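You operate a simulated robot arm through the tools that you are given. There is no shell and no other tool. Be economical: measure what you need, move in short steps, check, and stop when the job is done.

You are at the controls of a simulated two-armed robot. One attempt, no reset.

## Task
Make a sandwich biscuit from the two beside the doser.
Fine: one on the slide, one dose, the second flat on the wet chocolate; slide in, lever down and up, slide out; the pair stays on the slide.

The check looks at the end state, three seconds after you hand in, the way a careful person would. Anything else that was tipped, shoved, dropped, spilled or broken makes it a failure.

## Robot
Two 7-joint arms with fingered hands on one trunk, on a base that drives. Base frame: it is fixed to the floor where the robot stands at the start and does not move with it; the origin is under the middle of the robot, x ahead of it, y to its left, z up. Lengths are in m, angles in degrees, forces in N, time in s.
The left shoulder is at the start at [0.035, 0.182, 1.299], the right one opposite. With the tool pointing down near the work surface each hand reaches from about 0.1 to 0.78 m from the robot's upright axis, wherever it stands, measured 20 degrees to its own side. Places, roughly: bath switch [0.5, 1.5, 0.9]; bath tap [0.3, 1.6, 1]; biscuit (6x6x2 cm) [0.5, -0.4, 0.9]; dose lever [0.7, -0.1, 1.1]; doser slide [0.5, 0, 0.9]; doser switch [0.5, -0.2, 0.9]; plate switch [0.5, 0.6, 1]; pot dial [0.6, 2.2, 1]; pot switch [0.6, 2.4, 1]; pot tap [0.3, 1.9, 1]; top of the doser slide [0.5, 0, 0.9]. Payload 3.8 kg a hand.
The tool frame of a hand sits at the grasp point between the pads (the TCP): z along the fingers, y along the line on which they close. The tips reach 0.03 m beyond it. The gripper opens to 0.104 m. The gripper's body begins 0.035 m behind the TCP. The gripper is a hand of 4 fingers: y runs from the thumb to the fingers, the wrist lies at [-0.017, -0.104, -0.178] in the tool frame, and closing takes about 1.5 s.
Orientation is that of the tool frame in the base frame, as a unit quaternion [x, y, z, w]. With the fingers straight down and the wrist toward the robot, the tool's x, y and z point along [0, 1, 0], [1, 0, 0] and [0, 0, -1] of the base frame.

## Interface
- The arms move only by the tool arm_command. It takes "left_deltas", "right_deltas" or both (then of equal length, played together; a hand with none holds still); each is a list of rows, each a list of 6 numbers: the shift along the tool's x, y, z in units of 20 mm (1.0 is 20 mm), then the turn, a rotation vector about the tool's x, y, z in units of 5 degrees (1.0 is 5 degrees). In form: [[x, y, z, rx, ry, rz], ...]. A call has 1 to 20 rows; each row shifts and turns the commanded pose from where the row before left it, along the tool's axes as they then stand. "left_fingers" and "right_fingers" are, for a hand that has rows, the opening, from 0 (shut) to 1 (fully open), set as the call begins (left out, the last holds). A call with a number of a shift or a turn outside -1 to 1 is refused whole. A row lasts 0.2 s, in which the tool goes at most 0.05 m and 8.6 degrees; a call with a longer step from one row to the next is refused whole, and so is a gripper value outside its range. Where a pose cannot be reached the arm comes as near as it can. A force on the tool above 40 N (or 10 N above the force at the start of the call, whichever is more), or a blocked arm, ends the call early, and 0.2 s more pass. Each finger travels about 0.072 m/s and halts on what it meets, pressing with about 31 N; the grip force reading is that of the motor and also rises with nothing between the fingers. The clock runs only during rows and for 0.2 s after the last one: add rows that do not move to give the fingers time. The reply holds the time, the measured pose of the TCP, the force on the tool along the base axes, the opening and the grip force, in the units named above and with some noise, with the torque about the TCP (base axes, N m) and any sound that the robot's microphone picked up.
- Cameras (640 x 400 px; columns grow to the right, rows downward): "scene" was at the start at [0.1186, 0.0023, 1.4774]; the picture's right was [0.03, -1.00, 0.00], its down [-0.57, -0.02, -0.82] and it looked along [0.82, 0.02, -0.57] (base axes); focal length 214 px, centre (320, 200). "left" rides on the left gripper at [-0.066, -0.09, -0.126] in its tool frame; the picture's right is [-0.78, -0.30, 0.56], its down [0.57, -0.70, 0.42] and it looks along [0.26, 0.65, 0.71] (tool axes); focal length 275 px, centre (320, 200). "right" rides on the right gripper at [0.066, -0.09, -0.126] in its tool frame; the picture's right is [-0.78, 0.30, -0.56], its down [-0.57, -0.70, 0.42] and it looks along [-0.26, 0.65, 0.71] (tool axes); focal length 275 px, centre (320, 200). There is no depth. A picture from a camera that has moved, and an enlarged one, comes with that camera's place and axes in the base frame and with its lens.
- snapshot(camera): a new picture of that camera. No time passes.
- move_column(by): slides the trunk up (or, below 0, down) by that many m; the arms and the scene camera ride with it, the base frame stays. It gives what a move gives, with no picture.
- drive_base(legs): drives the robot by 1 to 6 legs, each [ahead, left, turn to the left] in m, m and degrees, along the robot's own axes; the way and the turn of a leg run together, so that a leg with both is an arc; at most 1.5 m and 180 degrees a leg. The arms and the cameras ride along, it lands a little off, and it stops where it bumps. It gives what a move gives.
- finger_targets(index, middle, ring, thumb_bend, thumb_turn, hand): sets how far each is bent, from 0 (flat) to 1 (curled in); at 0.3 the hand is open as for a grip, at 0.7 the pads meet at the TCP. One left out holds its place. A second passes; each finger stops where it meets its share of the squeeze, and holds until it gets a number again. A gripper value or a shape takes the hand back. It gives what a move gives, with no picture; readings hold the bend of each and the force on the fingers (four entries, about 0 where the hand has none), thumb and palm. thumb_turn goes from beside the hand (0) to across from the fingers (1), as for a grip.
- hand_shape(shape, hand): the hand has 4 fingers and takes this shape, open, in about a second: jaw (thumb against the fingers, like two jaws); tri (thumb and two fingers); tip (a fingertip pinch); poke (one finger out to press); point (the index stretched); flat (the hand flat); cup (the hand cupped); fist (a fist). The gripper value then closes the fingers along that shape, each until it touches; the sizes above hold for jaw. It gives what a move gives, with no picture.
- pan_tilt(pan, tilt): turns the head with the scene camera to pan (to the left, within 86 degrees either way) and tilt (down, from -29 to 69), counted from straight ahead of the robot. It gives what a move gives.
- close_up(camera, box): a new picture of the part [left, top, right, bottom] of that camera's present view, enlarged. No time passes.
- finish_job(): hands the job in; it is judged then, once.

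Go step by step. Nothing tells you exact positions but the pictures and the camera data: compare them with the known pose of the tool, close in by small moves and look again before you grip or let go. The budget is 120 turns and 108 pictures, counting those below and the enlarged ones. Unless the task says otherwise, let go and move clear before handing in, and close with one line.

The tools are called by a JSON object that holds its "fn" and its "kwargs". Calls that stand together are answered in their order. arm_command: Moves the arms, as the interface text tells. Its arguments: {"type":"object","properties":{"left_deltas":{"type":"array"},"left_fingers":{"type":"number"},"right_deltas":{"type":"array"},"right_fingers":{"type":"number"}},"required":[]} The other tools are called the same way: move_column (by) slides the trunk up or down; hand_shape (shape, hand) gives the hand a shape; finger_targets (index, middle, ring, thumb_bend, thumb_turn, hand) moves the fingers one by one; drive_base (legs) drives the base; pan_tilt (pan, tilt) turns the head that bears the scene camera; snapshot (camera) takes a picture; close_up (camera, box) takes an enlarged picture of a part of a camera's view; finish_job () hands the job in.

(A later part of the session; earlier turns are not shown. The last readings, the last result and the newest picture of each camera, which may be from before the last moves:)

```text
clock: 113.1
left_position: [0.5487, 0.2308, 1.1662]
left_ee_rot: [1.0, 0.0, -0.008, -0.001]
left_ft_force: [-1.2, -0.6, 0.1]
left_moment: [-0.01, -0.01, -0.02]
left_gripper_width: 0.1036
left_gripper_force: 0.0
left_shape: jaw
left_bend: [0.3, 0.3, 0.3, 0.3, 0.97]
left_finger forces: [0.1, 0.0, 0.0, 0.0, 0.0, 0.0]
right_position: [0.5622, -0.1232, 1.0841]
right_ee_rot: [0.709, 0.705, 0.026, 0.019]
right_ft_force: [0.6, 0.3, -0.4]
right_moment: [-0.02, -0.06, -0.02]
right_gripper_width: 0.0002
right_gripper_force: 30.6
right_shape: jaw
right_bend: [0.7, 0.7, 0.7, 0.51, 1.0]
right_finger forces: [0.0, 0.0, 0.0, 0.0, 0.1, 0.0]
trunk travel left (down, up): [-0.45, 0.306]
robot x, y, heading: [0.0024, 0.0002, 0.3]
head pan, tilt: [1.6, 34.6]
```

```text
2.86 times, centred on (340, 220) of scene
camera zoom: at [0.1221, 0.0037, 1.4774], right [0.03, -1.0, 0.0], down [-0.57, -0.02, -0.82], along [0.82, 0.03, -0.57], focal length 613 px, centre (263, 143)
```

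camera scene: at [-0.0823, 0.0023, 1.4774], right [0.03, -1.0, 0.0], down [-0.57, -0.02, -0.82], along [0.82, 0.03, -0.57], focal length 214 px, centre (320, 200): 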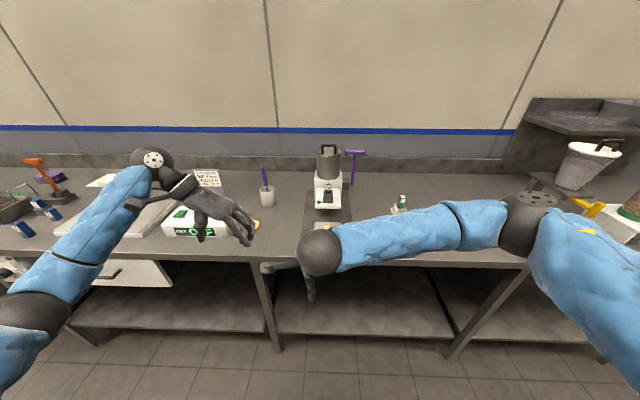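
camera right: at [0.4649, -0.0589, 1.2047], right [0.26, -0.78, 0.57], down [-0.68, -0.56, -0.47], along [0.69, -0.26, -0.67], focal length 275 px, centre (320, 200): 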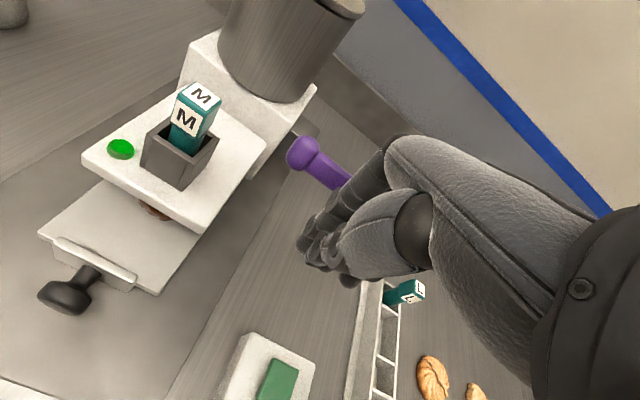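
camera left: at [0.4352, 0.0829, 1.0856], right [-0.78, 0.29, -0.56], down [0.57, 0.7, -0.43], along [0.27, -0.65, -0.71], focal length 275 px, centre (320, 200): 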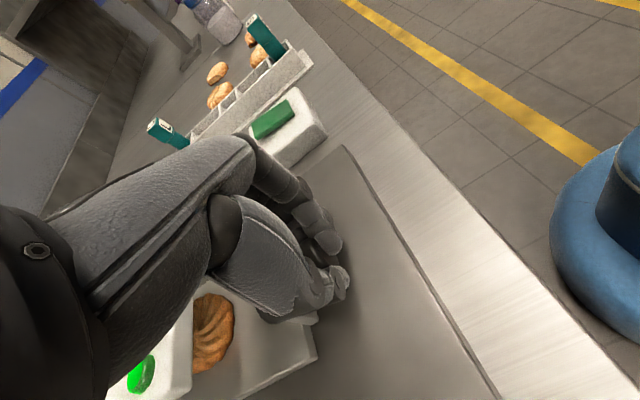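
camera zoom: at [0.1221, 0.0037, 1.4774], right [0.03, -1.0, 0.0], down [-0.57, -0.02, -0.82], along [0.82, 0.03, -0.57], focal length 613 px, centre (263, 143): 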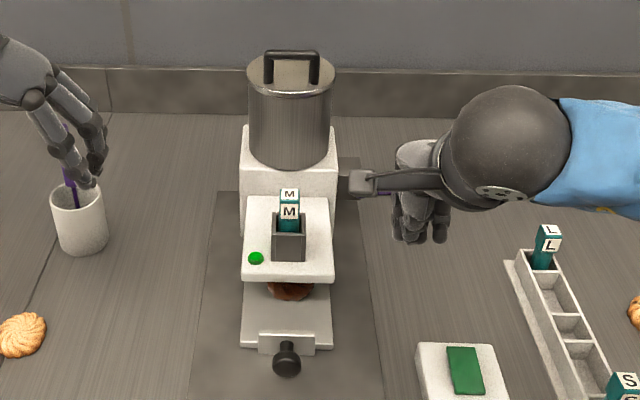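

The bar sits just ahead of the fingers. Pushing it back and up.

{"fn": "arm_command", "kwargs": {"right_deltas": [[0, 0.6, -0.2, 0, 0, 0], [0, 0.6, -0.4, 0, 0, 0], [0, 0.6, -0.45, 0, 0, 0], [0, 0.6, -0.45, 0, 0, 0], [0, 0.6, -0.4, 0, 0, 0], [0, 0.6, -0.35, 0, 0, 0], [0, 0, 0, 0, 0, 0]]}}

{"fn": "snapshot", "kwargs": {"camera": "right"}}

```text
clock: 114.7
left_position: [0.5485, 0.2312, 1.1656]
left_ee_rot: [1.0, -0.001, -0.009, -0.002]
left_ft_force: [0.4, -0.4, 0.7]
left_moment: [-0.03, -0.03, 0.01]
left_gripper_width: 0.1037
left_gripper_force: 0.0
left_shape: jaw
left_bend: [0.3, 0.3, 0.3, 0.3, 0.97]
left_finger forces: [0.0, 0.0, 0.0, 0.0, 0.0, 0.1]
right_position: [0.6306, -0.1223, 1.1319]
right_ee_rot: [0.709, 0.705, 0.026, 0.019]
right_ft_force: [-0.3, -0.9, -0.2]
right_moment: [-0.02, -0.02, 0.03]
right_gripper_width: 0.0
right_gripper_force: 31.1
right_shape: jaw
right_bend: [0.7, 0.7, 0.7, 0.51, 1.0]
right_finger forces: [0.1, 0.1, 0.1, 0.1, 0.0, 0.0]
trunk travel left (down, up): [-0.45, 0.306]
robot x, y, heading: [0.0003, 0.0009, 0.1]
head pan, tilt: [1.6, 34.6]
```

```text
31 pictures are left
camera right: at [0.5349, -0.0579, 1.2522], right [0.26, -0.78, 0.57], down [-0.68, -0.56, -0.47], along [0.69, -0.26, -0.67], focal length 275 px, centre (320, 200)
```

right: 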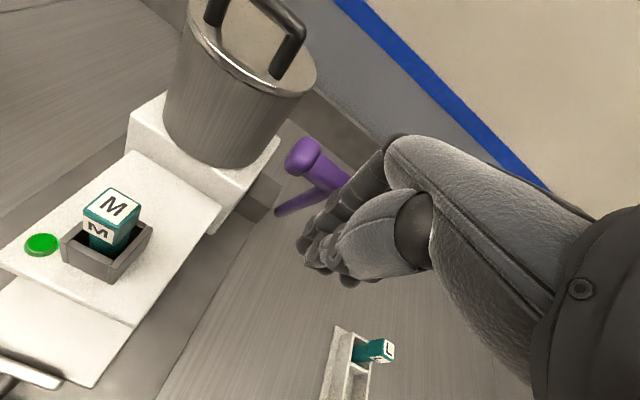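

The lever is following, now at about 25° from upright. I'll keep pushing to the upright stop.

{"fn": "arm_command", "kwargs": {"right_deltas": [[0, 0.6, -0.15, 0, 0, 0], [0, 0.6, -0.1, 0, 0, 0], [0, 0.6, 0, 0, 0, 0], [0, 0.5, 0, 0, 0, 0], [0, 0.4, 0, 0, 0, 0], [0, 0.3, 0, 0, 0, 0], [0, 0, 0, 0, 0, 0]]}}

{"fn": "snapshot", "kwargs": {"camera": "right"}}

```text
clock: 116.3
left_position: [0.5479, 0.2314, 1.1673]
left_ee_rot: [1.0, -0.001, -0.009, 0.0]
left_ft_force: [-0.3, -0.5, -0.1]
left_moment: [-0.01, 0.02, 0.02]
left_gripper_width: 0.1035
left_gripper_force: 0.0
left_shape: jaw
left_bend: [0.3, 0.3, 0.3, 0.3, 0.97]
left_finger forces: [0.1, 0.1, 0.0, 0.0, 0.0, 0.0]
right_position: [0.691, -0.1223, 1.1426]
right_ee_rot: [0.708, 0.705, 0.026, 0.019]
right_ft_force: [-10.2, -0.6, 0.3]
right_moment: [-0.01, -0.1, -0.13]
right_gripper_width: 0.0
right_gripper_force: 31.3
right_shape: jaw
right_bend: [0.7, 0.7, 0.7, 0.51, 1.0]
right_finger forces: [0.1, 9.1, 0.1, 0.0, 0.0, 0.0]
trunk travel left (down, up): [-0.45, 0.306]
robot x, y, heading: [0.0027, -0.0019, 0.2]
head pan, tilt: [1.6, 34.6]
```

```text
30 pictures are left
camera right: at [0.5936, -0.0577, 1.2635], right [0.26, -0.78, 0.57], down [-0.68, -0.56, -0.47], along [0.69, -0.26, -0.67], focal length 275 px, centre (320, 200)
```

right: 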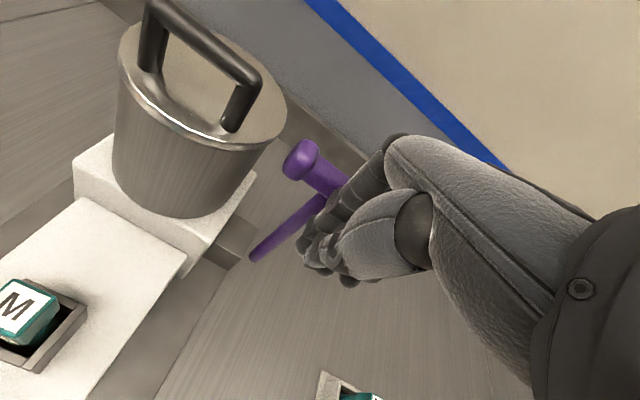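

The lever is back upright against its stop (10 N). I'll withdraw the right hand back and to the right, then drive back 5 cm.

{"fn": "arm_command", "kwargs": {"right_deltas": [[0, -0.8, 0, 0, 0, 0], [0, -1, 0, 0, 0, 0], [0, -1, 0, 0, 0, 0], [0, -1, 0, 0, 0, 0], [0, -1, 0, 0, 0, 0], [0, -1, 0, 0, 0, 0], [-1, -1, -1, 0, 0, 0], [-1, -1, -1, 0, 0, 0], [-1, -1, 0, 0, 0, 0], [-1, -1, 0, 0, 0, 0], [-1, 0, 0, 0, 0, 0], [-1, 0, 0, 0, 0, 0], [-1, 0, 0, 0, 0, 0], [0, 0, 0, 0, 0, 0]]}}

{"fn": "drive_base", "kwargs": {"legs": [[-0.05, 0, 0]]}}

{"fn": "snapshot", "kwargs": {"camera": "scene"}}

```text
clock: 119.3
left_position: [0.5499, 0.2311, 1.1672]
left_ee_rot: [1.0, -0.001, -0.01, 0.0]
left_ft_force: [-1.2, -0.6, -0.1]
left_moment: [-0.04, -0.01, -0.02]
left_gripper_width: 0.1038
left_gripper_force: 0.0
left_shape: jaw
left_bend: [0.3, 0.3, 0.3, 0.3, 0.97]
left_finger forces: [0.0, 0.1, 0.0, 0.0, 0.1, 0.1]
right_position: [0.4949, -0.2641, 1.1676]
right_ee_rot: [0.709, 0.704, 0.025, 0.019]
right_ft_force: [0.4, 0.0, -0.2]
right_moment: [0.01, 0.03, 0.01]
right_gripper_width: 0.0001
right_gripper_force: 30.8
right_shape: jaw
right_bend: [0.7, 0.7, 0.7, 0.51, 1.0]
right_finger forces: [0.0, 0.0, 0.0, 0.0, 0.0, 0.0]
trunk travel left (down, up): [-0.45, 0.306]
robot x, y, heading: [0.0034, 0.0045, 0.0]
head pan, tilt: [1.6, 34.6]
```

```text
clock: 120.2
left_position: [0.4968, 0.2308, 1.1675]
left_ee_rot: [1.0, -0.001, -0.009, -0.002]
left_ft_force: [-0.5, 0.1, 1.0]
left_moment: [0.0, 0.0, 0.02]
left_gripper_width: 0.1034
left_gripper_force: 0.1
left_shape: jaw
left_bend: [0.3, 0.3, 0.3, 0.3, 0.97]
left_finger forces: [0.0, 0.0, 0.0, 0.0, 0.0, 0.0]
right_position: [0.4413, -0.2642, 1.168]
right_ee_rot: [0.708, 0.705, 0.027, 0.02]
right_ft_force: [0.3, -0.3, 0.5]
right_moment: [0.04, 0.0, -0.02]
right_gripper_width: 0.0
right_gripper_force: 30.6
right_shape: jaw
right_bend: [0.7, 0.7, 0.7, 0.51, 1.0]
right_finger forces: [0.0, 0.1, 0.0, 0.1, 0.0, 0.0]
trunk travel left (down, up): [-0.45, 0.306]
robot x, y, heading: [-0.045, -0.0009, 0.6]
head pan, tilt: [1.6, 34.6]
```

```text
29 pictures are left
camera scene: at [0.0682, 0.0034, 1.4777], right [0.03, -1.0, 0.0], down [-0.57, -0.02, -0.82], along [0.82, 0.03, -0.57], focal length 214 px, centre (320, 200)
```

scene: 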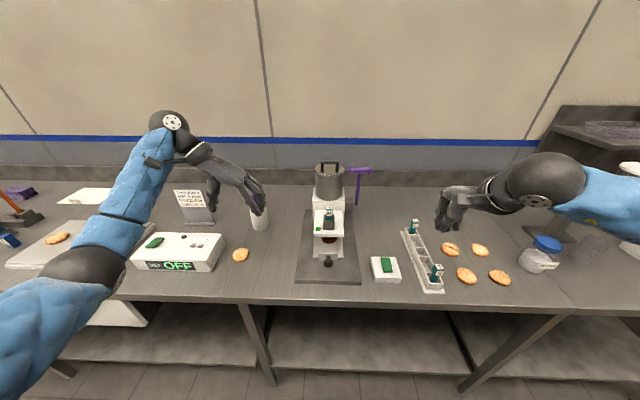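

The doser is clear. The left hand goes back to the knob at (0.503, −0.008) to pull the slide out.

{"fn": "arm_command", "kwargs": {"left_deltas": [[0.2, 1, 0, 0, 0, 0], [0, 1, 0, 0, 0, 0], [0, 1, 0, 0, 0, 0], [0, 1, 0, 0, 0, 0], [0, 1, 0, 0, 0, 0], [0, 1, 0, 0, 0, 0], [0, 1, 0, 0, 0, 0], [0, 1, 0, 0, 0, 0], [0, 1, 0, 0, 0, 0], [0, 1, 0, 0, 0, 0], [0, 1, 0, 0, 0, 0], [0, 0.95, 0, 0, 0, 0], [0, 0, 1, 0, 0, 0], [0, 0, 1, 0, 0, 0], [0, 0, 1, 0, 0, 0], [0, 0, 1, 0, 0, 0], [0, 0, 1, 0, 0, 0], [0, 0, 0.5, 0, 0, 0], [0, 0, 0, 0, 0, 0]], "left_fingers": 1}}

{"fn": "snapshot", "kwargs": {"camera": "left"}}

```text
clock: 124.2
left_position: [0.4999, -0.0103, 1.0561]
left_ee_rot: [1.0, -0.001, -0.009, -0.001]
left_ft_force: [0.2, 0.2, -0.3]
left_moment: [-0.01, -0.04, -0.01]
left_gripper_width: 0.1037
left_gripper_force: 0.0
left_shape: jaw
left_bend: [0.3, 0.3, 0.3, 0.3, 0.97]
left_finger forces: [0.0, 0.1, 0.0, 0.0, 0.1, 0.0]
right_position: [0.4434, -0.2643, 1.167]
right_ee_rot: [0.709, 0.705, 0.026, 0.019]
right_ft_force: [0.3, 0.4, -0.3]
right_moment: [-0.03, -0.03, 0.04]
right_gripper_width: 0.0
right_gripper_force: 31.0
right_shape: jaw
right_bend: [0.7, 0.7, 0.7, 0.51, 1.0]
right_finger forces: [0.0, 0.0, 0.1, 0.0, 0.1, 0.0]
trunk travel left (down, up): [-0.45, 0.306]
robot x, y, heading: [-0.0494, 0.0037, 0.4]
head pan, tilt: [1.6, 34.6]
```

```text
28 pictures are left
camera left: at [0.4366, 0.0794, 1.1832], right [-0.79, 0.3, -0.54], down [0.57, 0.7, -0.43], along [0.25, -0.65, -0.72], focal length 275 px, centre (320, 200)
```

left: 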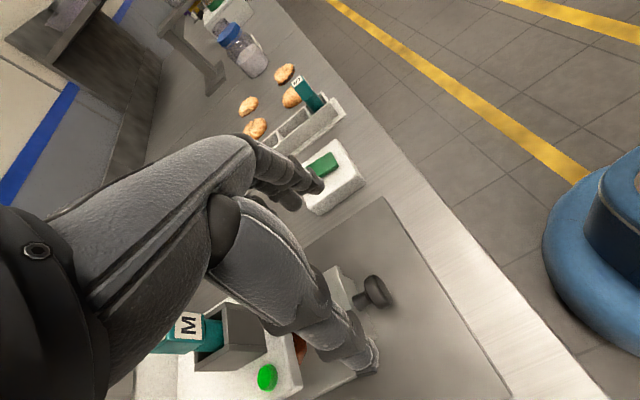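

The knob is at (0.503, −0.007), right below. I'll descend, grip and check.

{"fn": "arm_command", "kwargs": {"left_deltas": [[0, 0, 1, 0, 0, 0], [0, 0, 1, 0, 0, 0], [0, 0, 1, 0, 0, 0], [0, 0, 1, 0, 0, 0], [0, 0, 0.8, 0, 0, 0], [0, 0, 0, 0, 0, 0]]}}

{"fn": "arm_command", "kwargs": {"left_deltas": [[0, 0, 0, 0, 0, 0], [0, 0, 0, 0, 0, 0], [0, 0, 0, 0, 0, 0], [0, 0, 0, 0, 0, 0], [0, 0, 0, 0, 0, 0], [0, 0, 0, 0, 0, 0], [0, 0, 0, 0, 0, 0], [0, 0, 0, 0, 0, 0]], "left_fingers": 0.2}}

```text
clock: 125.6
left_position: [0.4997, -0.0078, 0.9603]
left_ee_rot: [1.0, -0.001, -0.01, 0.0]
left_ft_force: [0.8, -0.2, -0.4]
left_moment: [-0.02, 0.0, -0.01]
left_gripper_width: 0.1036
left_gripper_force: 0.0
left_shape: jaw
left_bend: [0.3, 0.3, 0.3, 0.3, 0.97]
left_finger forces: [0.0, 0.0, 0.0, 0.0, 0.0, 0.0]
right_position: [0.4424, -0.2634, 1.1675]
right_ee_rot: [0.708, 0.706, 0.025, 0.019]
right_ft_force: [-1.3, -0.3, -0.6]
right_moment: [0.0, -0.01, 0.0]
right_gripper_width: 0.0
right_gripper_force: 31.0
right_shape: jaw
right_bend: [0.7, 0.7, 0.7, 0.51, 1.0]
right_finger forces: [0.0, 0.0, 0.1, 0.0, 0.1, 0.1]
trunk travel left (down, up): [-0.45, 0.306]
robot x, y, heading: [-0.0517, -0.0011, 0.4]
head pan, tilt: [1.6, 34.6]
```

```text
clock: 127.4
left_position: [0.4987, -0.0061, 0.9603]
left_ee_rot: [1.0, -0.001, -0.009, -0.002]
left_ft_force: [-1.4, 4.7, 0.5]
left_moment: [0.02, -0.02, -0.15]
left_gripper_width: 0.0137
left_gripper_force: 30.8
left_shape: jaw
left_bend: [0.7, 0.56, 0.39, 0.75, 1.0]
left_finger forces: [0.4, 10.4, 4.0, 0.0, 27.4, 0.0]
right_position: [0.4437, -0.2634, 1.1666]
right_ee_rot: [0.708, 0.705, 0.026, 0.019]
right_ft_force: [0.2, -0.7, -0.3]
right_moment: [0.01, -0.01, -0.02]
right_gripper_width: 0.0
right_gripper_force: 31.7
right_shape: jaw
right_bend: [0.7, 0.7, 0.7, 0.51, 1.0]
right_finger forces: [0.1, 0.0, 0.1, 0.0, 0.1, 0.0]
trunk travel left (down, up): [-0.45, 0.306]
robot x, y, heading: [-0.046, 0.0043, 0.2]
head pan, tilt: [1.6, 34.6]
```

The middle finger and thumb are on the knob. Pulling out slowly.

{"fn": "arm_command", "kwargs": {"left_deltas": [[-0.2, 0, 0, 0, 0, 0], [-0.3, 0, 0, 0, 0, 0], [-0.3, 0, 0, 0, 0, 0], [-0.3, 0, 0, 0, 0, 0], [-0.3, 0, 0, 0, 0, 0], [-0.3, 0, 0, 0, 0, 0], [-0.3, 0, 0, 0, 0, 0], [0, 0, 0, 0, 0, 0]]}}

{"fn": "close_up", "kwargs": {"camera": "scene", "box": [270, 190, 390, 310]}}

```text
clock: 129.2
left_position: [0.4595, -0.0078, 0.9622]
left_ee_rot: [1.0, 0.0, -0.01, -0.001]
left_ft_force: [0.6, 8.1, -5.2]
left_moment: [0.15, 0.04, -0.11]
left_gripper_width: 0.0135
left_gripper_force: 31.0
left_shape: jaw
left_bend: [0.7, 0.57, 0.39, 0.75, 1.0]
left_finger forces: [0.1, 10.1, 4.1, 0.0, 29.5, 0.1]
right_position: [0.4447, -0.2635, 1.1671]
right_ee_rot: [0.709, 0.704, 0.026, 0.019]
right_ft_force: [-0.3, -0.8, -0.4]
right_moment: [-0.01, 0.02, 0.03]
right_gripper_width: 0.0
right_gripper_force: 31.0
right_shape: jaw
right_bend: [0.7, 0.7, 0.7, 0.51, 1.0]
right_finger forces: [0.1, 0.1, 0.0, 0.0, 0.1, 0.0]
trunk travel left (down, up): [-0.45, 0.306]
robot x, y, heading: [-0.0452, 0.0009, -0.1]
head pan, tilt: [1.6, 34.6]
```

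```text
3.33 times, centred on (330, 250) of scene
camera zoom: at [0.0718, 0.0045, 1.4773], right [0.03, -1.0, 0.0], down [-0.57, -0.02, -0.82], along [0.82, 0.03, -0.57], focal length 715 px, centre (287, 33)
```

zoom: 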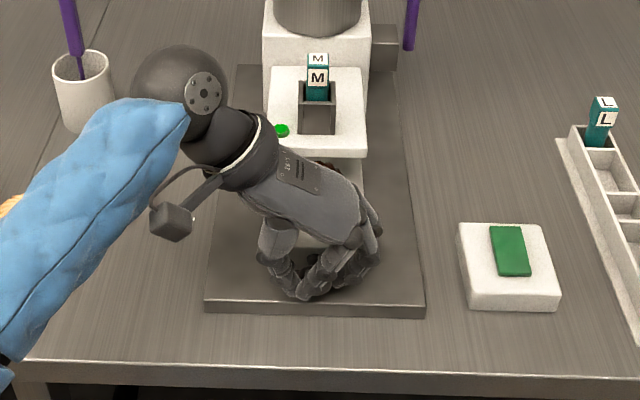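

It's coming out smoothly. Continuing to the outer stop.

{"fn": "arm_command", "kwargs": {"left_deltas": [[-0.3, 0, 0, 0, 0, 0], [-0.3, 0, 0, 0, 0, 0], [-0.3, 0, 0, 0, 0, 0], [-0.3, 0, 0, 0, 0, 0], [-0.3, 0, 0, 0, 0, 0], [-0.3, 0, 0, 0, 0, 0], [-0.3, 0, 0, 0, 0, 0], [-0.3, 0, 0, 0, 0, 0], [-0.3, 0, 0, 0, 0, 0], [-0.3, 0, 0, 0, 0, 0], [-0.3, 0, 0, 0, 0, 0], [-0.3, 0, 0, 0, 0, 0], [-0.2, 0, 0, 0, 0, 0], [-0.2, 0, 0, 0, 0, 0], [0, 0, 0, 0, 0, 0]]}}

{"fn": "close_up", "kwargs": {"camera": "scene", "box": [270, 190, 390, 310]}}

```text
clock: 132.4
left_position: [0.3794, -0.0067, 0.9627]
left_ee_rot: [1.0, -0.001, -0.011, -0.002]
left_ft_force: [-0.4, 2.6, -14.2]
left_moment: [0.11, 0.14, -0.04]
left_gripper_width: 0.0123
left_gripper_force: 31.2
left_shape: jaw
left_bend: [0.7, 0.57, 0.4, 0.76, 1.0]
left_finger forces: [0.0, 9.5, 4.2, 0.1, 24.5, 0.1]
right_position: [0.4444, -0.2629, 1.1661]
right_ee_rot: [0.709, 0.705, 0.026, 0.018]
right_ft_force: [-0.1, -0.6, 0.4]
right_moment: [0.0, 0.0, 0.01]
right_gripper_width: 0.0001
right_gripper_force: 30.9
right_shape: jaw
right_bend: [0.7, 0.7, 0.7, 0.51, 1.0]
right_finger forces: [0.1, 0.0, 0.0, 0.1, 0.0, 0.0]
trunk travel left (down, up): [-0.45, 0.306]
robot x, y, heading: [-0.0471, -0.0, 0.3]
head pan, tilt: [1.6, 34.6]
```

```text
3.33 times, centred on (330, 250) of scene
camera zoom: at [0.0725, 0.0036, 1.4772], right [0.03, -1.0, 0.0], down [-0.57, -0.02, -0.82], along [0.82, 0.03, -0.57], focal length 715 px, centre (287, 33)
```

zoom: 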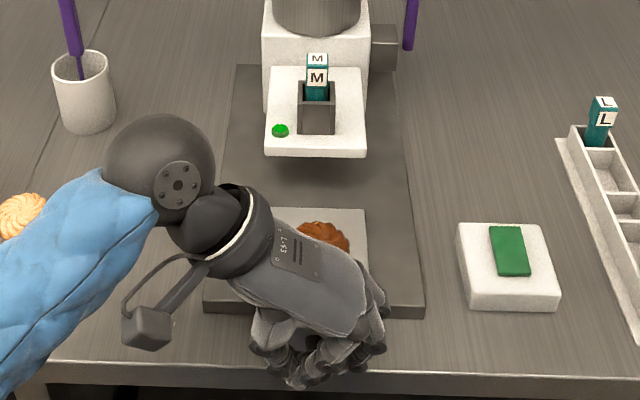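

The slide is fully out with the chocolate-covered biscuit on it. I'll release the knob, rise, and go for biscuit A.

{"fn": "arm_command", "kwargs": {"left_deltas": [[0, 0, 0, 0, 0, 0], [0, 0, 0, 0, 0, 0], [0, 0, 0, 0, 0, 0], [0, 0, 0, 0, 0, 0], [0, 0, 0, 0, 0, 0], [0, 0, 0, 0, 0, 0], [0, 0, 0, 0, 0, 0]], "left_fingers": 1}}

{"fn": "arm_command", "kwargs": {"left_deltas": [[0, 0, -0.5, 0, 0, 0], [0, 0, -1, 0, 0, 0], [0, 0, -1, 0, 0, 0], [0, 0, -1, 0, 0, 0], [0, 0, -1, 0, 0, 0], [0, 0, -1, 0, 0, 0], [0, 0, -1, 0, 0, 0], [0, -1, -1, 0, 0, 0], [0, -1, 0, 0, 0, 0], [0, -1, 0, 0, 0, 0], [0, -1, 0, 0, 0, 0], [0, -1, 0, 0, 0, 0], [0, -1, 0, 0, 0, 0], [0, -1, 0, 0, 0, 0], [0, -1, 0, 0, 0, 0], [0, -1, 0, 0, 0, 0], [0, -1, 0, 0, 0, 0], [0, -1, 0, 0, 0, 0], [0, 0, 0, 0, 0, 0]]}}

{"fn": "arm_command", "kwargs": {"left_deltas": [[0.8, -0.7, 0, 0, 0, 0], [0.8, -0.7, 0, 0, 0, 0], [0.8, -0.7, 0, 0, 0, 0], [0.8, -0.7, 0, 0, 0, 0], [0.8, 0, 0, 0, 0, 0], [0.8, 0, 0, 0, 0, 0], [0.8, 0, 0, 0, 0, 0], [0.8, 0, 0, 0, 0, 0], [0.8, 0, 0, 0, 0, 0], [0, 0, 0, 0, 0, -1], [0, 0, 0, 0, 0, -1], [0, 0, 0, 0, 0, -1], [0, 0, 0, 0, 0, -1], [0, 0, 0, 0, 0, -1], [0, 0, 0, 0, 0, -1], [0, 0, 0, 0, 0, -1], [0, 0, 0, 0, 0, -1], [0, 0, 0, 0, 0, -1], [0, 0, 0, 0, 0, 0]]}}

{"fn": "snapshot", "kwargs": {"camera": "left"}}

{"fn": "close_up", "kwargs": {"camera": "scene", "box": [190, 170, 390, 310]}}

```text
clock: 134.0
left_position: [0.3795, -0.0081, 0.9639]
left_ee_rot: [1.0, 0.0, -0.01, -0.001]
left_ft_force: [-0.9, 0.1, 0.2]
left_moment: [-0.03, 0.0, 0.05]
left_gripper_width: 0.1036
left_gripper_force: 0.0
left_shape: jaw
left_bend: [0.3, 0.3, 0.3, 0.3, 0.97]
left_finger forces: [0.0, 0.1, 0.1, 0.1, 0.0, 0.0]
right_position: [0.4429, -0.2653, 1.1668]
right_ee_rot: [0.709, 0.705, 0.026, 0.018]
right_ft_force: [-0.8, -0.1, -0.4]
right_moment: [-0.02, 0.03, 0.02]
right_gripper_width: 0.0001
right_gripper_force: 30.7
right_shape: jaw
right_bend: [0.7, 0.7, 0.7, 0.51, 1.0]
right_finger forces: [0.0, 0.1, 0.0, 0.0, 0.1, 0.0]
trunk travel left (down, up): [-0.45, 0.306]
robot x, y, heading: [-0.0429, 0.0017, 0.6]
head pan, tilt: [1.6, 34.6]
```

```text
clock: 138.0
left_position: [0.3822, 0.2094, 1.1119]
left_ee_rot: [1.0, -0.001, -0.01, -0.002]
left_ft_force: [0.5, 0.6, 0.4]
left_moment: [0.04, -0.01, -0.01]
left_gripper_width: 0.1038
left_gripper_force: 0.1
left_shape: jaw
left_bend: [0.3, 0.3, 0.3, 0.3, 0.97]
left_finger forces: [0.1, 0.0, 0.0, 0.1, 0.0, 0.1]
right_position: [0.4428, -0.2645, 1.1668]
right_ee_rot: [0.709, 0.704, 0.026, 0.019]
right_ft_force: [0.1, -0.1, 0.3]
right_moment: [0.01, 0.02, 0.02]
right_gripper_width: 0.0001
right_gripper_force: 30.6
right_shape: jaw
right_bend: [0.7, 0.7, 0.7, 0.51, 1.0]
right_finger forces: [0.0, 0.0, 0.0, 0.0, 0.0, 0.0]
trunk travel left (down, up): [-0.45, 0.306]
robot x, y, heading: [-0.0455, 0.0024, 0.4]
head pan, tilt: [1.6, 34.6]
```

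```text
clock: 142.0
left_position: [0.5243, 0.2675, 1.1112]
left_ee_rot: [0.924, 0.382, -0.007, -0.004]
left_ft_force: [0.8, -0.6, -0.1]
left_moment: [0.0, 0.03, 0.02]
left_gripper_width: 0.1037
left_gripper_force: 0.0
left_shape: jaw
left_bend: [0.3, 0.3, 0.3, 0.3, 0.97]
left_finger forces: [0.0, 0.1, 0.0, 0.0, 0.0, 0.0]
right_position: [0.4437, -0.2645, 1.1664]
right_ee_rot: [0.709, 0.705, 0.026, 0.019]
right_ft_force: [0.1, -0.8, -0.7]
right_moment: [0.02, 0.0, -0.01]
right_gripper_width: 0.0
right_gripper_force: 31.5
right_shape: jaw
right_bend: [0.7, 0.7, 0.7, 0.51, 1.0]
right_finger forces: [0.1, 0.1, 0.0, 0.1, 0.1, 0.2]
trunk travel left (down, up): [-0.45, 0.306]
robot x, y, heading: [-0.0453, -0.0012, 0.2]
head pan, tilt: [1.6, 34.6]
```

```text
25 pictures are left
camera left: at [0.4173, 0.2839, 1.2377], right [-0.77, -0.34, -0.54], down [-0.1, 0.9, -0.42], along [0.63, -0.27, -0.73], focal length 275 px, centre (320, 200)
```

left: 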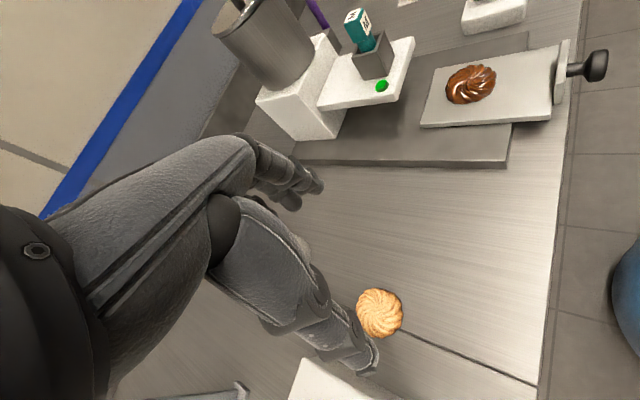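

```text
2.86 times, centred on (290, 240) of scene
camera zoom: at [0.0714, 0.0034, 1.4774], right [0.03, -1.0, 0.0], down [-0.57, -0.02, -0.82], along [0.82, 0.03, -0.57], focal length 613 px, centre (406, 86)
```

zoom: 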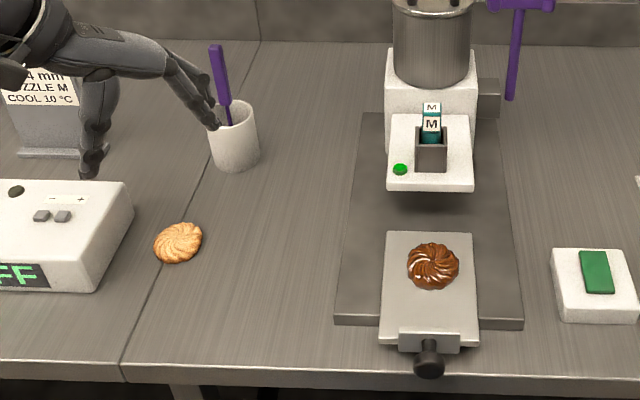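

The dose looks good. Biscuit A is at (0.553, 0.291) by both cameras, so I'll move over it and descend.

{"fn": "arm_command", "kwargs": {"left_deltas": [[0.85, 0.1, 0, 0, 0, 0], [0.85, 0.1, 0, 0, 0, 0], [0, 0, 1, 0, 0, 0], [0, 0, 1, 0, 0, 0], [0, 0, 1, 0, 0, 0], [0, 0, 1, 0, 0, 0], [0, 0, 1, 0, 0, 0], [0, 0, 1, 0, 0, 0], [0, 0, 1, 0, 0, 0], [0, 0, 0, 0, 0, 0]]}}

{"fn": "snapshot", "kwargs": {"camera": "left"}}

```text
clock: 144.2
left_position: [0.5512, 0.2885, 0.9677]
left_ee_rot: [0.924, 0.382, -0.008, -0.004]
left_ft_force: [-0.1, 0.0, 0.7]
left_moment: [0.03, -0.01, -0.01]
left_gripper_width: 0.1039
left_gripper_force: 0.1
left_shape: jaw
left_bend: [0.3, 0.3, 0.3, 0.3, 0.97]
left_finger forces: [0.1, 0.0, 0.0, 0.0, 0.0, 0.0]
right_position: [0.4443, -0.2637, 1.1668]
right_ee_rot: [0.708, 0.705, 0.025, 0.017]
right_ft_force: [-0.7, -0.3, 0.1]
right_moment: [0.0, 0.03, 0.02]
right_gripper_width: 0.0
right_gripper_force: 31.5
right_shape: jaw
right_bend: [0.7, 0.7, 0.7, 0.51, 1.0]
right_finger forces: [0.1, 0.0, 0.0, 0.1, 0.0, 0.0]
trunk travel left (down, up): [-0.45, 0.306]
robot x, y, heading: [-0.0463, -0.0025, 0.3]
head pan, tilt: [1.6, 34.6]
```

```text
23 pictures are left
camera left: at [0.4426, 0.3046, 1.0951], right [-0.77, -0.34, -0.54], down [-0.1, 0.9, -0.42], along [0.63, -0.27, -0.73], focal length 275 px, centre (320, 200)
```

left: 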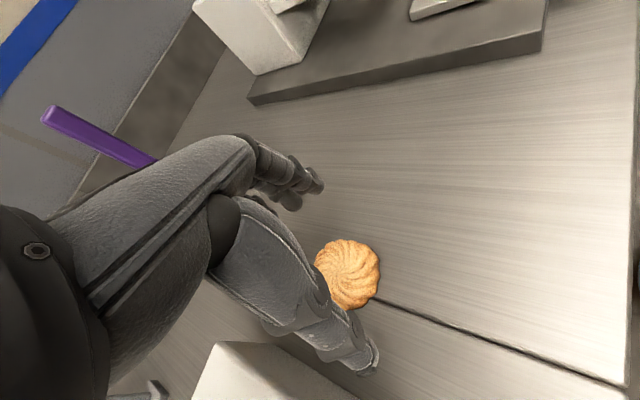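

Well centred. I'll go down to a slightly higher grip than before, so the tips stay clear of the chocolate later, and close.

{"fn": "arm_command", "kwargs": {"left_deltas": [[0, 0, 0.8, 0, 0, 0], [0, 0, 0.7, 0, 0, 0], [0, 0, 0, 0, 0, 0]]}}

{"fn": "arm_command", "kwargs": {"left_deltas": [[0, 0, 0, 0, 0, 0], [0, 0, 0, 0, 0, 0], [0, 0, 0, 0, 0, 0], [0, 0, 0, 0, 0, 0], [0, 0, 0, 0, 0, 0], [0, 0, 0, 0, 0, 0]], "left_fingers": 0.45}}

{"fn": "arm_command", "kwargs": {"left_deltas": [[0, 0, -0.5, 0, 0, 0], [0, 0, -1, 0, 0, 0], [0, 0, -1, 0, 0, 0], [0, 0, 0, 0, 0, 0]]}}

{"fn": "snapshot", "kwargs": {"camera": "left"}}

{"fn": "close_up", "kwargs": {"camera": "scene", "box": [190, 190, 290, 290]}}

```text
clock: 145.0
left_position: [0.5495, 0.2895, 0.9391]
left_ee_rot: [0.924, 0.382, -0.008, -0.005]
left_ft_force: [0.3, -0.3, -0.2]
left_moment: [-0.01, -0.01, 0.0]
left_gripper_width: 0.1033
left_gripper_force: 0.0
left_shape: jaw
left_bend: [0.3, 0.3, 0.3, 0.3, 0.97]
left_finger forces: [0.0, 0.0, 0.1, 0.1, 0.0, 0.0]
right_position: [0.4436, -0.2634, 1.167]
right_ee_rot: [0.709, 0.705, 0.026, 0.019]
right_ft_force: [0.0, 0.6, -0.2]
right_moment: [-0.01, -0.01, -0.03]
right_gripper_width: 0.0
right_gripper_force: 31.4
right_shape: jaw
right_bend: [0.7, 0.7, 0.7, 0.51, 1.0]
right_finger forces: [0.0, 0.0, 0.0, 0.0, 0.0, 0.0]
trunk travel left (down, up): [-0.45, 0.306]
robot x, y, heading: [-0.0484, 0.0033, 0.4]
head pan, tilt: [1.6, 34.6]
```

```text
clock: 146.4
left_position: [0.549, 0.2891, 0.9399]
left_ee_rot: [0.924, 0.382, -0.007, -0.004]
left_ft_force: [-1.1, -0.3, 7.7]
left_moment: [0.01, 0.02, -0.01]
left_gripper_width: 0.0398
left_gripper_force: 9.0
left_shape: jaw
left_bend: [0.74, 0.48, 0.54, 0.72, 1.0]
left_finger forces: [4.0, 3.7, 0.1, 0.0, 7.1, 0.0]
right_position: [0.4425, -0.2641, 1.1671]
right_ee_rot: [0.709, 0.704, 0.026, 0.019]
right_ft_force: [-0.7, 0.1, -0.5]
right_moment: [0.01, -0.02, -0.01]
right_gripper_width: 0.0
right_gripper_force: 30.9
right_shape: jaw
right_bend: [0.7, 0.7, 0.7, 0.51, 1.0]
right_finger forces: [0.1, 0.0, 0.0, 0.0, 0.1, 0.1]
trunk travel left (down, up): [-0.45, 0.306]
robot x, y, heading: [-0.0456, -0.0015, 0.5]
head pan, tilt: [1.6, 34.6]
```

```text
clock: 147.4
left_position: [0.5492, 0.2882, 0.9886]
left_ee_rot: [0.924, 0.382, -0.008, -0.006]
left_ft_force: [0.3, -0.1, -0.2]
left_moment: [-0.03, 0.01, -0.05]
left_gripper_width: 0.033
left_gripper_force: 8.6
left_shape: jaw
left_bend: [0.74, 0.51, 0.54, 0.77, 1.0]
left_finger forces: [0.0, 0.0, 0.0, 0.0, 0.1, 0.0]
right_position: [0.4445, -0.2632, 1.1666]
right_ee_rot: [0.708, 0.705, 0.026, 0.019]
right_ft_force: [0.2, -0.1, 0.4]
right_moment: [-0.03, 0.03, 0.03]
right_gripper_width: 0.0
right_gripper_force: 30.4
right_shape: jaw
right_bend: [0.7, 0.7, 0.7, 0.51, 1.0]
right_finger forces: [0.1, 0.1, 0.0, 0.0, 0.1, 0.2]
trunk travel left (down, up): [-0.45, 0.306]
robot x, y, heading: [-0.0491, -0.0017, 0.4]
head pan, tilt: [1.6, 34.6]
```

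```text
22 pictures are left
camera left: at [0.4418, 0.3054, 1.1165], right [-0.77, -0.34, -0.54], down [-0.1, 0.9, -0.42], along [0.63, -0.27, -0.73], focal length 275 px, centre (320, 200)
```

left: 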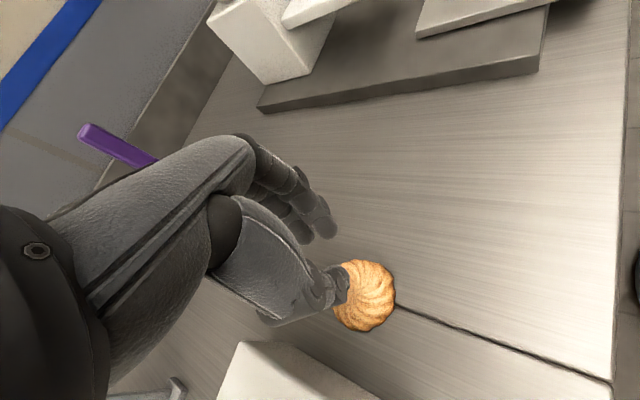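

```text
4.00 times, centred on (240, 240) of scene
camera zoom: at [0.0714, 0.0034, 1.4774], right [0.03, -1.0, 0.0], down [-0.57, -0.02, -0.82], along [0.82, 0.03, -0.57], focal length 858 px, centre (640, 40)
```

zoom: 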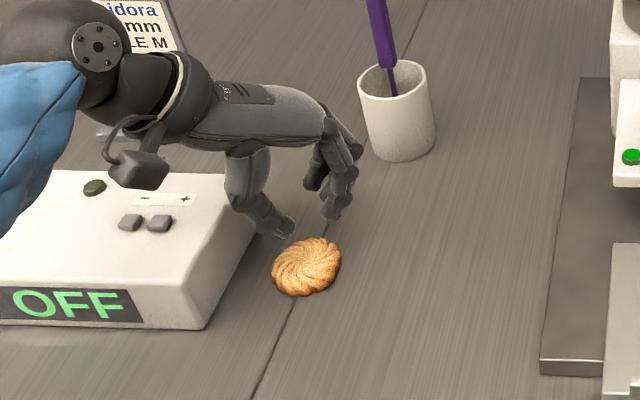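

That grip was too high and slipped off. The biscuit is still flat, now at (0.541, 0.302). I'll reopen, recentre and use the lower height that worked before.

{"fn": "arm_command", "kwargs": {"left_deltas": [[0, 0, 0, 0, 0, 0], [0, 0, 0, 0, 0, 0], [0, 0, 0, 0, 0, 0], [0, 0, 0, 0, 0, 0], [0, 0, 0, 0, 0, 0], [0.17, -0.75, 0, 0, 0, 0], [0, 0, 0.7, 0, 0, 0], [0, 0, 0, 0, 0, 0]], "left_fingers": 1}}

{"fn": "snapshot", "kwargs": {"camera": "left"}}

```text
clock: 149.2
left_position: [0.5407, 0.3027, 0.9752]
left_ee_rot: [0.924, 0.382, -0.009, -0.005]
left_ft_force: [-0.1, -0.1, -0.2]
left_moment: [-0.02, 0.0, 0.0]
left_gripper_width: 0.1035
left_gripper_force: 0.0
left_shape: jaw
left_bend: [0.3, 0.3, 0.3, 0.3, 0.97]
left_finger forces: [0.0, 0.0, 0.1, 0.0, 0.0, 0.0]
right_position: [0.4426, -0.2628, 1.1685]
right_ee_rot: [0.709, 0.705, 0.026, 0.019]
right_ft_force: [0.4, 0.0, -0.3]
right_moment: [0.01, 0.02, 0.0]
right_gripper_width: 0.0
right_gripper_force: 31.4
right_shape: jaw
right_bend: [0.7, 0.7, 0.7, 0.51, 1.0]
right_finger forces: [0.0, 0.0, 0.1, 0.0, 0.1, 0.0]
trunk travel left (down, up): [-0.45, 0.306]
robot x, y, heading: [-0.0492, 0.0019, 0.3]
head pan, tilt: [1.6, 34.6]
```

```text
20 pictures are left
camera left: at [0.4335, 0.3193, 1.1029], right [-0.77, -0.34, -0.54], down [-0.1, 0.9, -0.42], along [0.63, -0.27, -0.73], focal length 275 px, centre (320, 200)
```

left: 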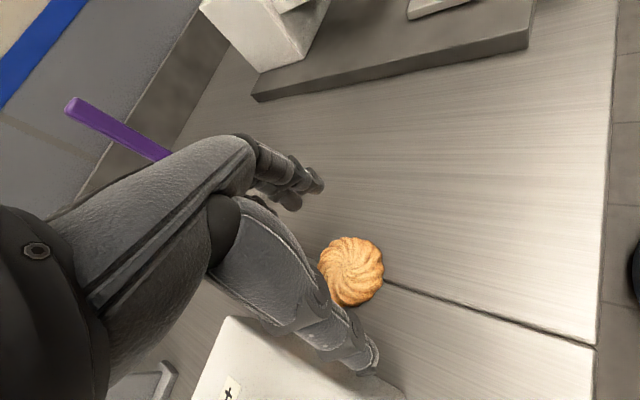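

Centred again. I'm lowering to z ≈ 0.933 and closing.

{"fn": "arm_command", "kwargs": {"left_deltas": [[0.1, 0.1, 0.8, 0, 0, 0], [0, 0, 0.8, 0, 0, 0], [0, 0, 0.55, 0, 0, 0], [0, 0, 0, 0, 0, 0]]}}

{"fn": "arm_command", "kwargs": {"left_deltas": [[0, 0, 0, 0, 0, 0], [0, 0, 0, 0, 0, 0], [0, 0, 0, 0, 0, 0], [0, 0, 0, 0, 0, 0], [0, 0, 0, 0, 0, 0], [0, 0, 0, 0, 0, 0]], "left_fingers": 0.5}}

{"fn": "arm_command", "kwargs": {"left_deltas": [[0, 0, 0, 0, 0, 0], [0, 0, 0, 0, 0, 0], [0, 0, -0.5, 0, 0, 0], [0, 0, -1, 0, 0, 0], [0, 0, 0, 0, 0, 0]], "left_fingers": 0.42}}

{"fn": "snapshot", "kwargs": {"camera": "left"}}

```text
clock: 150.2
left_position: [0.5424, 0.3028, 0.9334]
left_ee_rot: [0.924, 0.382, -0.007, -0.004]
left_ft_force: [-1.0, -0.4, 0.0]
left_moment: [-0.05, -0.02, -0.01]
left_gripper_width: 0.1036
left_gripper_force: 0.1
left_shape: jaw
left_bend: [0.3, 0.3, 0.3, 0.3, 0.97]
left_finger forces: [0.0, 0.5, 0.0, 0.0, 0.0, 0.0]
right_position: [0.4428, -0.2635, 1.1672]
right_ee_rot: [0.709, 0.705, 0.026, 0.018]
right_ft_force: [1.1, -0.1, -0.8]
right_moment: [0.04, -0.01, -0.01]
right_gripper_width: 0.0
right_gripper_force: 30.8
right_shape: jaw
right_bend: [0.7, 0.7, 0.7, 0.51, 1.0]
right_finger forces: [0.1, 0.0, 0.0, 0.0, 0.1, 0.0]
trunk travel left (down, up): [-0.45, 0.306]
robot x, y, heading: [-0.0478, 0.0009, 0.1]
head pan, tilt: [1.6, 34.6]
```

```text
clock: 151.6
left_position: [0.5433, 0.303, 0.9324]
left_ee_rot: [0.924, 0.382, -0.007, -0.005]
left_ft_force: [0.5, -0.5, -0.4]
left_moment: [0.03, 0.01, -0.01]
left_gripper_width: 0.0504
left_gripper_force: 9.3
left_shape: jaw
left_bend: [0.74, 0.44, 0.47, 0.69, 1.0]
left_finger forces: [4.7, 2.9, 0.0, 0.0, 7.4, 0.0]
right_position: [0.4433, -0.2641, 1.167]
right_ee_rot: [0.708, 0.705, 0.026, 0.018]
right_ft_force: [-0.9, 0.2, 0.4]
right_moment: [0.01, -0.03, 0.01]
right_gripper_width: 0.0
right_gripper_force: 30.8
right_shape: jaw
right_bend: [0.7, 0.7, 0.7, 0.51, 1.0]
right_finger forces: [0.0, 0.0, 0.0, 0.0, 0.0, 0.0]
trunk travel left (down, up): [-0.45, 0.306]
robot x, y, heading: [-0.0473, 0.0016, 0.2]
head pan, tilt: [1.6, 34.6]
```

```text
clock: 152.8
left_position: [0.5445, 0.3029, 0.9615]
left_ee_rot: [0.924, 0.382, -0.008, -0.005]
left_ft_force: [1.3, -0.2, 0.0]
left_moment: [-0.01, -0.02, -0.02]
left_gripper_width: 0.0506
left_gripper_force: 9.2
left_shape: jaw
left_bend: [0.74, 0.43, 0.47, 0.7, 1.0]
left_finger forces: [4.6, 2.7, 0.1, 0.1, 7.4, 0.1]
right_position: [0.4436, -0.2638, 1.1674]
right_ee_rot: [0.709, 0.705, 0.025, 0.018]
right_ft_force: [-0.2, 0.5, -0.3]
right_moment: [-0.01, -0.02, -0.01]
right_gripper_width: 0.0001
right_gripper_force: 31.2
right_shape: jaw
right_bend: [0.7, 0.7, 0.7, 0.51, 1.0]
right_finger forces: [0.0, 0.0, 0.0, 0.0, 0.1, 0.1]
trunk travel left (down, up): [-0.45, 0.306]
robot x, y, heading: [-0.0475, 0.0, -0.0]
head pan, tilt: [1.6, 34.6]
```

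```text
19 pictures are left
camera left: at [0.4369, 0.3191, 1.089], right [-0.77, -0.34, -0.54], down [-0.1, 0.9, -0.42], along [0.63, -0.27, -0.73], focal length 275 px, centre (320, 200)
```

left: 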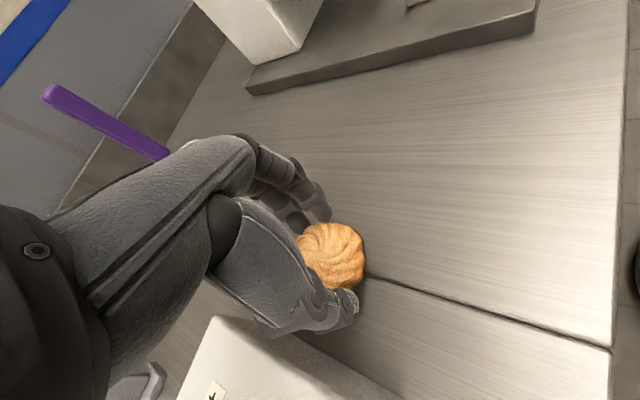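

Biscuit A is held securely and level. I'll raise it, turn to 90° yaw and carry it over the slide.

{"fn": "arm_command", "kwargs": {"left_deltas": [[0, 0, -0.8, 0, 0, 0], [0, 0, -0.8, 0, 0, 0], [0, 0, -0.8, 0, 0, 0], [0, 0, -0.8, 0, 0, 1], [0, 0, -0.8, 0, 0, 1], [0, 0, -0.8, 0, 0, 1], [0, 0, 0, 0, 0, 1], [0, 0, 0, 0, 0, 1], [0, 0, 0, 0, 0, 1], [0, 0, 0, 0, 0, 1], [0, 0, 0, 0, 0, 1], [0, 0, 0, 0, 0, 1], [0, 0, 0, 0, 0, 0]]}}

{"fn": "arm_command", "kwargs": {"left_deltas": [[-0.3, 0.8, 0, 0, 0, 0], [-0.3, 0.8, 0, 0, 0, 0], [-0.3, 0.8, 0, 0, 0, 0], [-0.3, 0.8, 0, 0, 0, 0], [-0.3, 0.8, 0, 0, 0, 0], [-0.3, 0.8, 0, 0, 0, 0], [0, 0.8, 0, 0, 0, 0], [0, 0.8, 0, 0, 0, 0], [0, 0.8, 0, 0, 0, 0], [0, 0.8, 0, 0, 0, 0], [0, 0.8, 0, 0, 0, 0], [0, 0.8, 0, 0, 0, 0], [0, 0.8, 0, 0, 0, 0], [0, 0.8, 0, 0, 0, 0], [0, 0.8, 0, 0, 0, 0], [0, 0.8, 0, 0, 0, 0], [0, 0.8, 0, 0, 0, 0], [0, 0.8, 0, 0, 0, 0], [0, 0.8, 0, 0, 0, 0], [0, 0, 0, 0, 0, 0]]}}

{"fn": "close_up", "kwargs": {"camera": "scene", "box": [270, 190, 390, 310]}}

{"fn": "snapshot", "kwargs": {"camera": "left"}}

```text
clock: 155.6
left_position: [0.547, 0.3019, 1.0581]
left_ee_rot: [1.0, -0.002, -0.009, -0.001]
left_ft_force: [0.5, 0.0, 0.0]
left_moment: [0.0, -0.02, -0.03]
left_gripper_width: 0.0505
left_gripper_force: 8.8
left_shape: jaw
left_bend: [0.74, 0.43, 0.47, 0.7, 1.0]
left_finger forces: [4.7, 2.8, 0.1, 0.0, 7.4, 0.1]
right_position: [0.4436, -0.2651, 1.1662]
right_ee_rot: [0.709, 0.705, 0.026, 0.019]
right_ft_force: [0.2, 0.5, 0.3]
right_moment: [0.01, -0.02, 0.02]
right_gripper_width: 0.0002
right_gripper_force: 31.0
right_shape: jaw
right_bend: [0.7, 0.7, 0.7, 0.51, 1.0]
right_finger forces: [0.0, 0.0, 0.0, 0.1, 0.0, 0.1]
trunk travel left (down, up): [-0.45, 0.306]
robot x, y, heading: [-0.0488, -0.0023, 0.3]
head pan, tilt: [1.6, 34.6]
```

```text
clock: 159.8
left_position: [0.5108, -0.002, 1.0589]
left_ee_rot: [1.0, -0.001, -0.009, -0.002]
left_ft_force: [-0.4, -0.4, -0.4]
left_moment: [-0.01, 0.01, 0.03]
left_gripper_width: 0.0503
left_gripper_force: 8.4
left_shape: jaw
left_bend: [0.74, 0.43, 0.47, 0.7, 1.0]
left_finger forces: [4.7, 3.0, 0.0, 0.0, 7.4, 0.0]
right_position: [0.4439, -0.2636, 1.1661]
right_ee_rot: [0.709, 0.704, 0.026, 0.019]
right_ft_force: [0.9, 0.3, -0.4]
right_moment: [-0.04, 0.02, 0.01]
right_gripper_width: 0.0001
right_gripper_force: 31.2
right_shape: jaw
right_bend: [0.7, 0.7, 0.7, 0.51, 1.0]
right_finger forces: [0.0, 0.0, 0.1, 0.1, 0.0, 0.0]
trunk travel left (down, up): [-0.45, 0.306]
robot x, y, heading: [-0.0474, -0.0003, 0.4]
head pan, tilt: [1.6, 34.6]
```

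```text
3.33 times, centred on (330, 250) of scene
camera zoom: at [0.0714, 0.0037, 1.4774], right [0.03, -1.0, 0.0], down [-0.57, -0.02, -0.82], along [0.82, 0.03, -0.57], focal length 715 px, centre (287, 33)
```

zoom: 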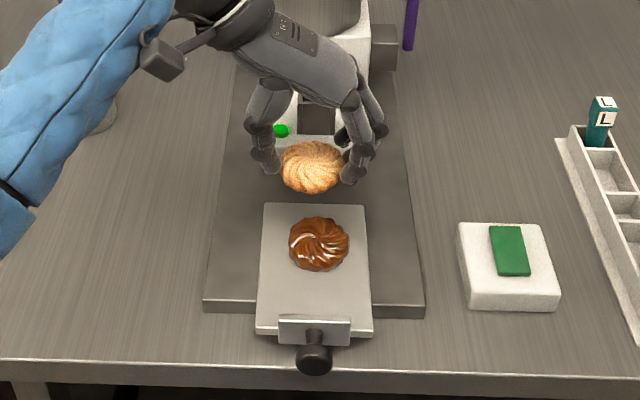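

```text
17 pictures are left
camera left: at [0.4465, 0.0874, 1.1857], right [-0.79, 0.3, -0.54], down [0.57, 0.7, -0.43], along [0.25, -0.65, -0.72], focal length 275 px, centre (320, 200)
```

left: 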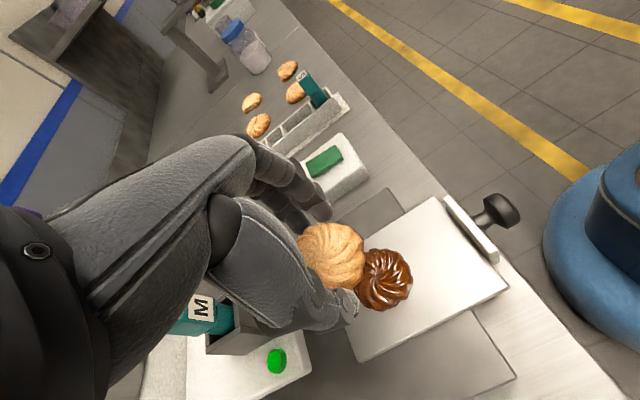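

By triangulation the held biscuit is at (0.506, −0.002) and the chocolate one at (0.507, −0.010). I'll shift 8 mm right and descend to just above it.

{"fn": "arm_command", "kwargs": {"left_deltas": [[0, 0.4, 0.4, 0, 0, 0], [0, 0, 0.7, 0, 0, 0], [0, 0, 0.7, 0, 0, 0], [0, 0, 0.7, 0, 0, 0], [0, 0, 0.5, 0, 0, 0], [0, 0, 0, 0, 0, 0]]}}

{"fn": "close_up", "kwargs": {"camera": "scene", "box": [290, 210, 370, 290]}}

{"fn": "close_up", "kwargs": {"camera": "left", "box": [240, 180, 440, 340]}}

```text
clock: 161.2
left_position: [0.5068, -0.01, 0.9976]
left_ee_rot: [1.0, 0.0, -0.008, -0.002]
left_ft_force: [0.4, 0.6, 0.7]
left_moment: [-0.01, 0.03, 0.01]
left_gripper_width: 0.0503
left_gripper_force: 9.1
left_shape: jaw
left_bend: [0.74, 0.43, 0.47, 0.7, 1.0]
left_finger forces: [4.7, 2.9, 0.0, 0.0, 7.4, 0.1]
right_position: [0.4421, -0.264, 1.167]
right_ee_rot: [0.709, 0.705, 0.026, 0.019]
right_ft_force: [0.8, 0.1, 0.0]
right_moment: [0.0, 0.01, 0.04]
right_gripper_width: 0.0001
right_gripper_force: 30.9
right_shape: jaw
right_bend: [0.7, 0.7, 0.7, 0.51, 1.0]
right_finger forces: [0.0, 0.0, 0.1, 0.1, 0.0, 0.0]
trunk travel left (down, up): [-0.45, 0.306]
robot x, y, heading: [-0.0493, 0.0002, 0.1]
head pan, tilt: [1.6, 34.6]
```

```text
5.00 times, centred on (330, 250) of scene
camera zoom: at [0.0713, 0.0033, 1.4774], right [0.03, -1.0, 0.0], down [-0.57, -0.02, -0.82], along [0.82, 0.03, -0.57], focal length 1072 px, centre (270, -50)
```

zoom: 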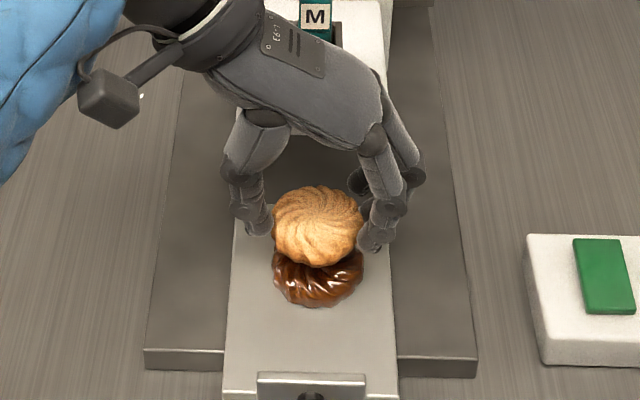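

```text
2.50 times, centred on (340, 260) of left
camera zoom: at [0.4437, 0.0806, 1.125], right [-0.79, 0.3, -0.54], down [0.57, 0.7, -0.43], along [0.25, -0.65, -0.72], focal length 688 px, centre (270, 50)
```

zoom: 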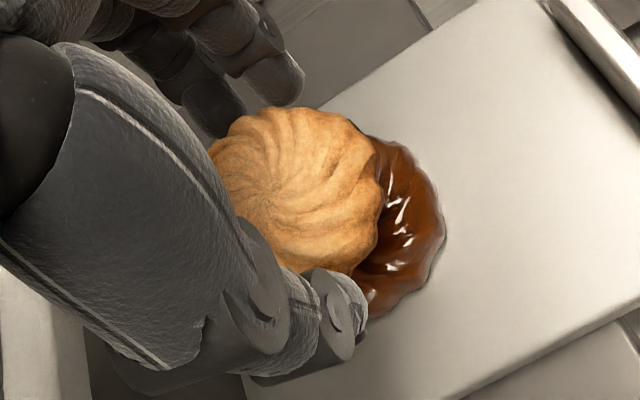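

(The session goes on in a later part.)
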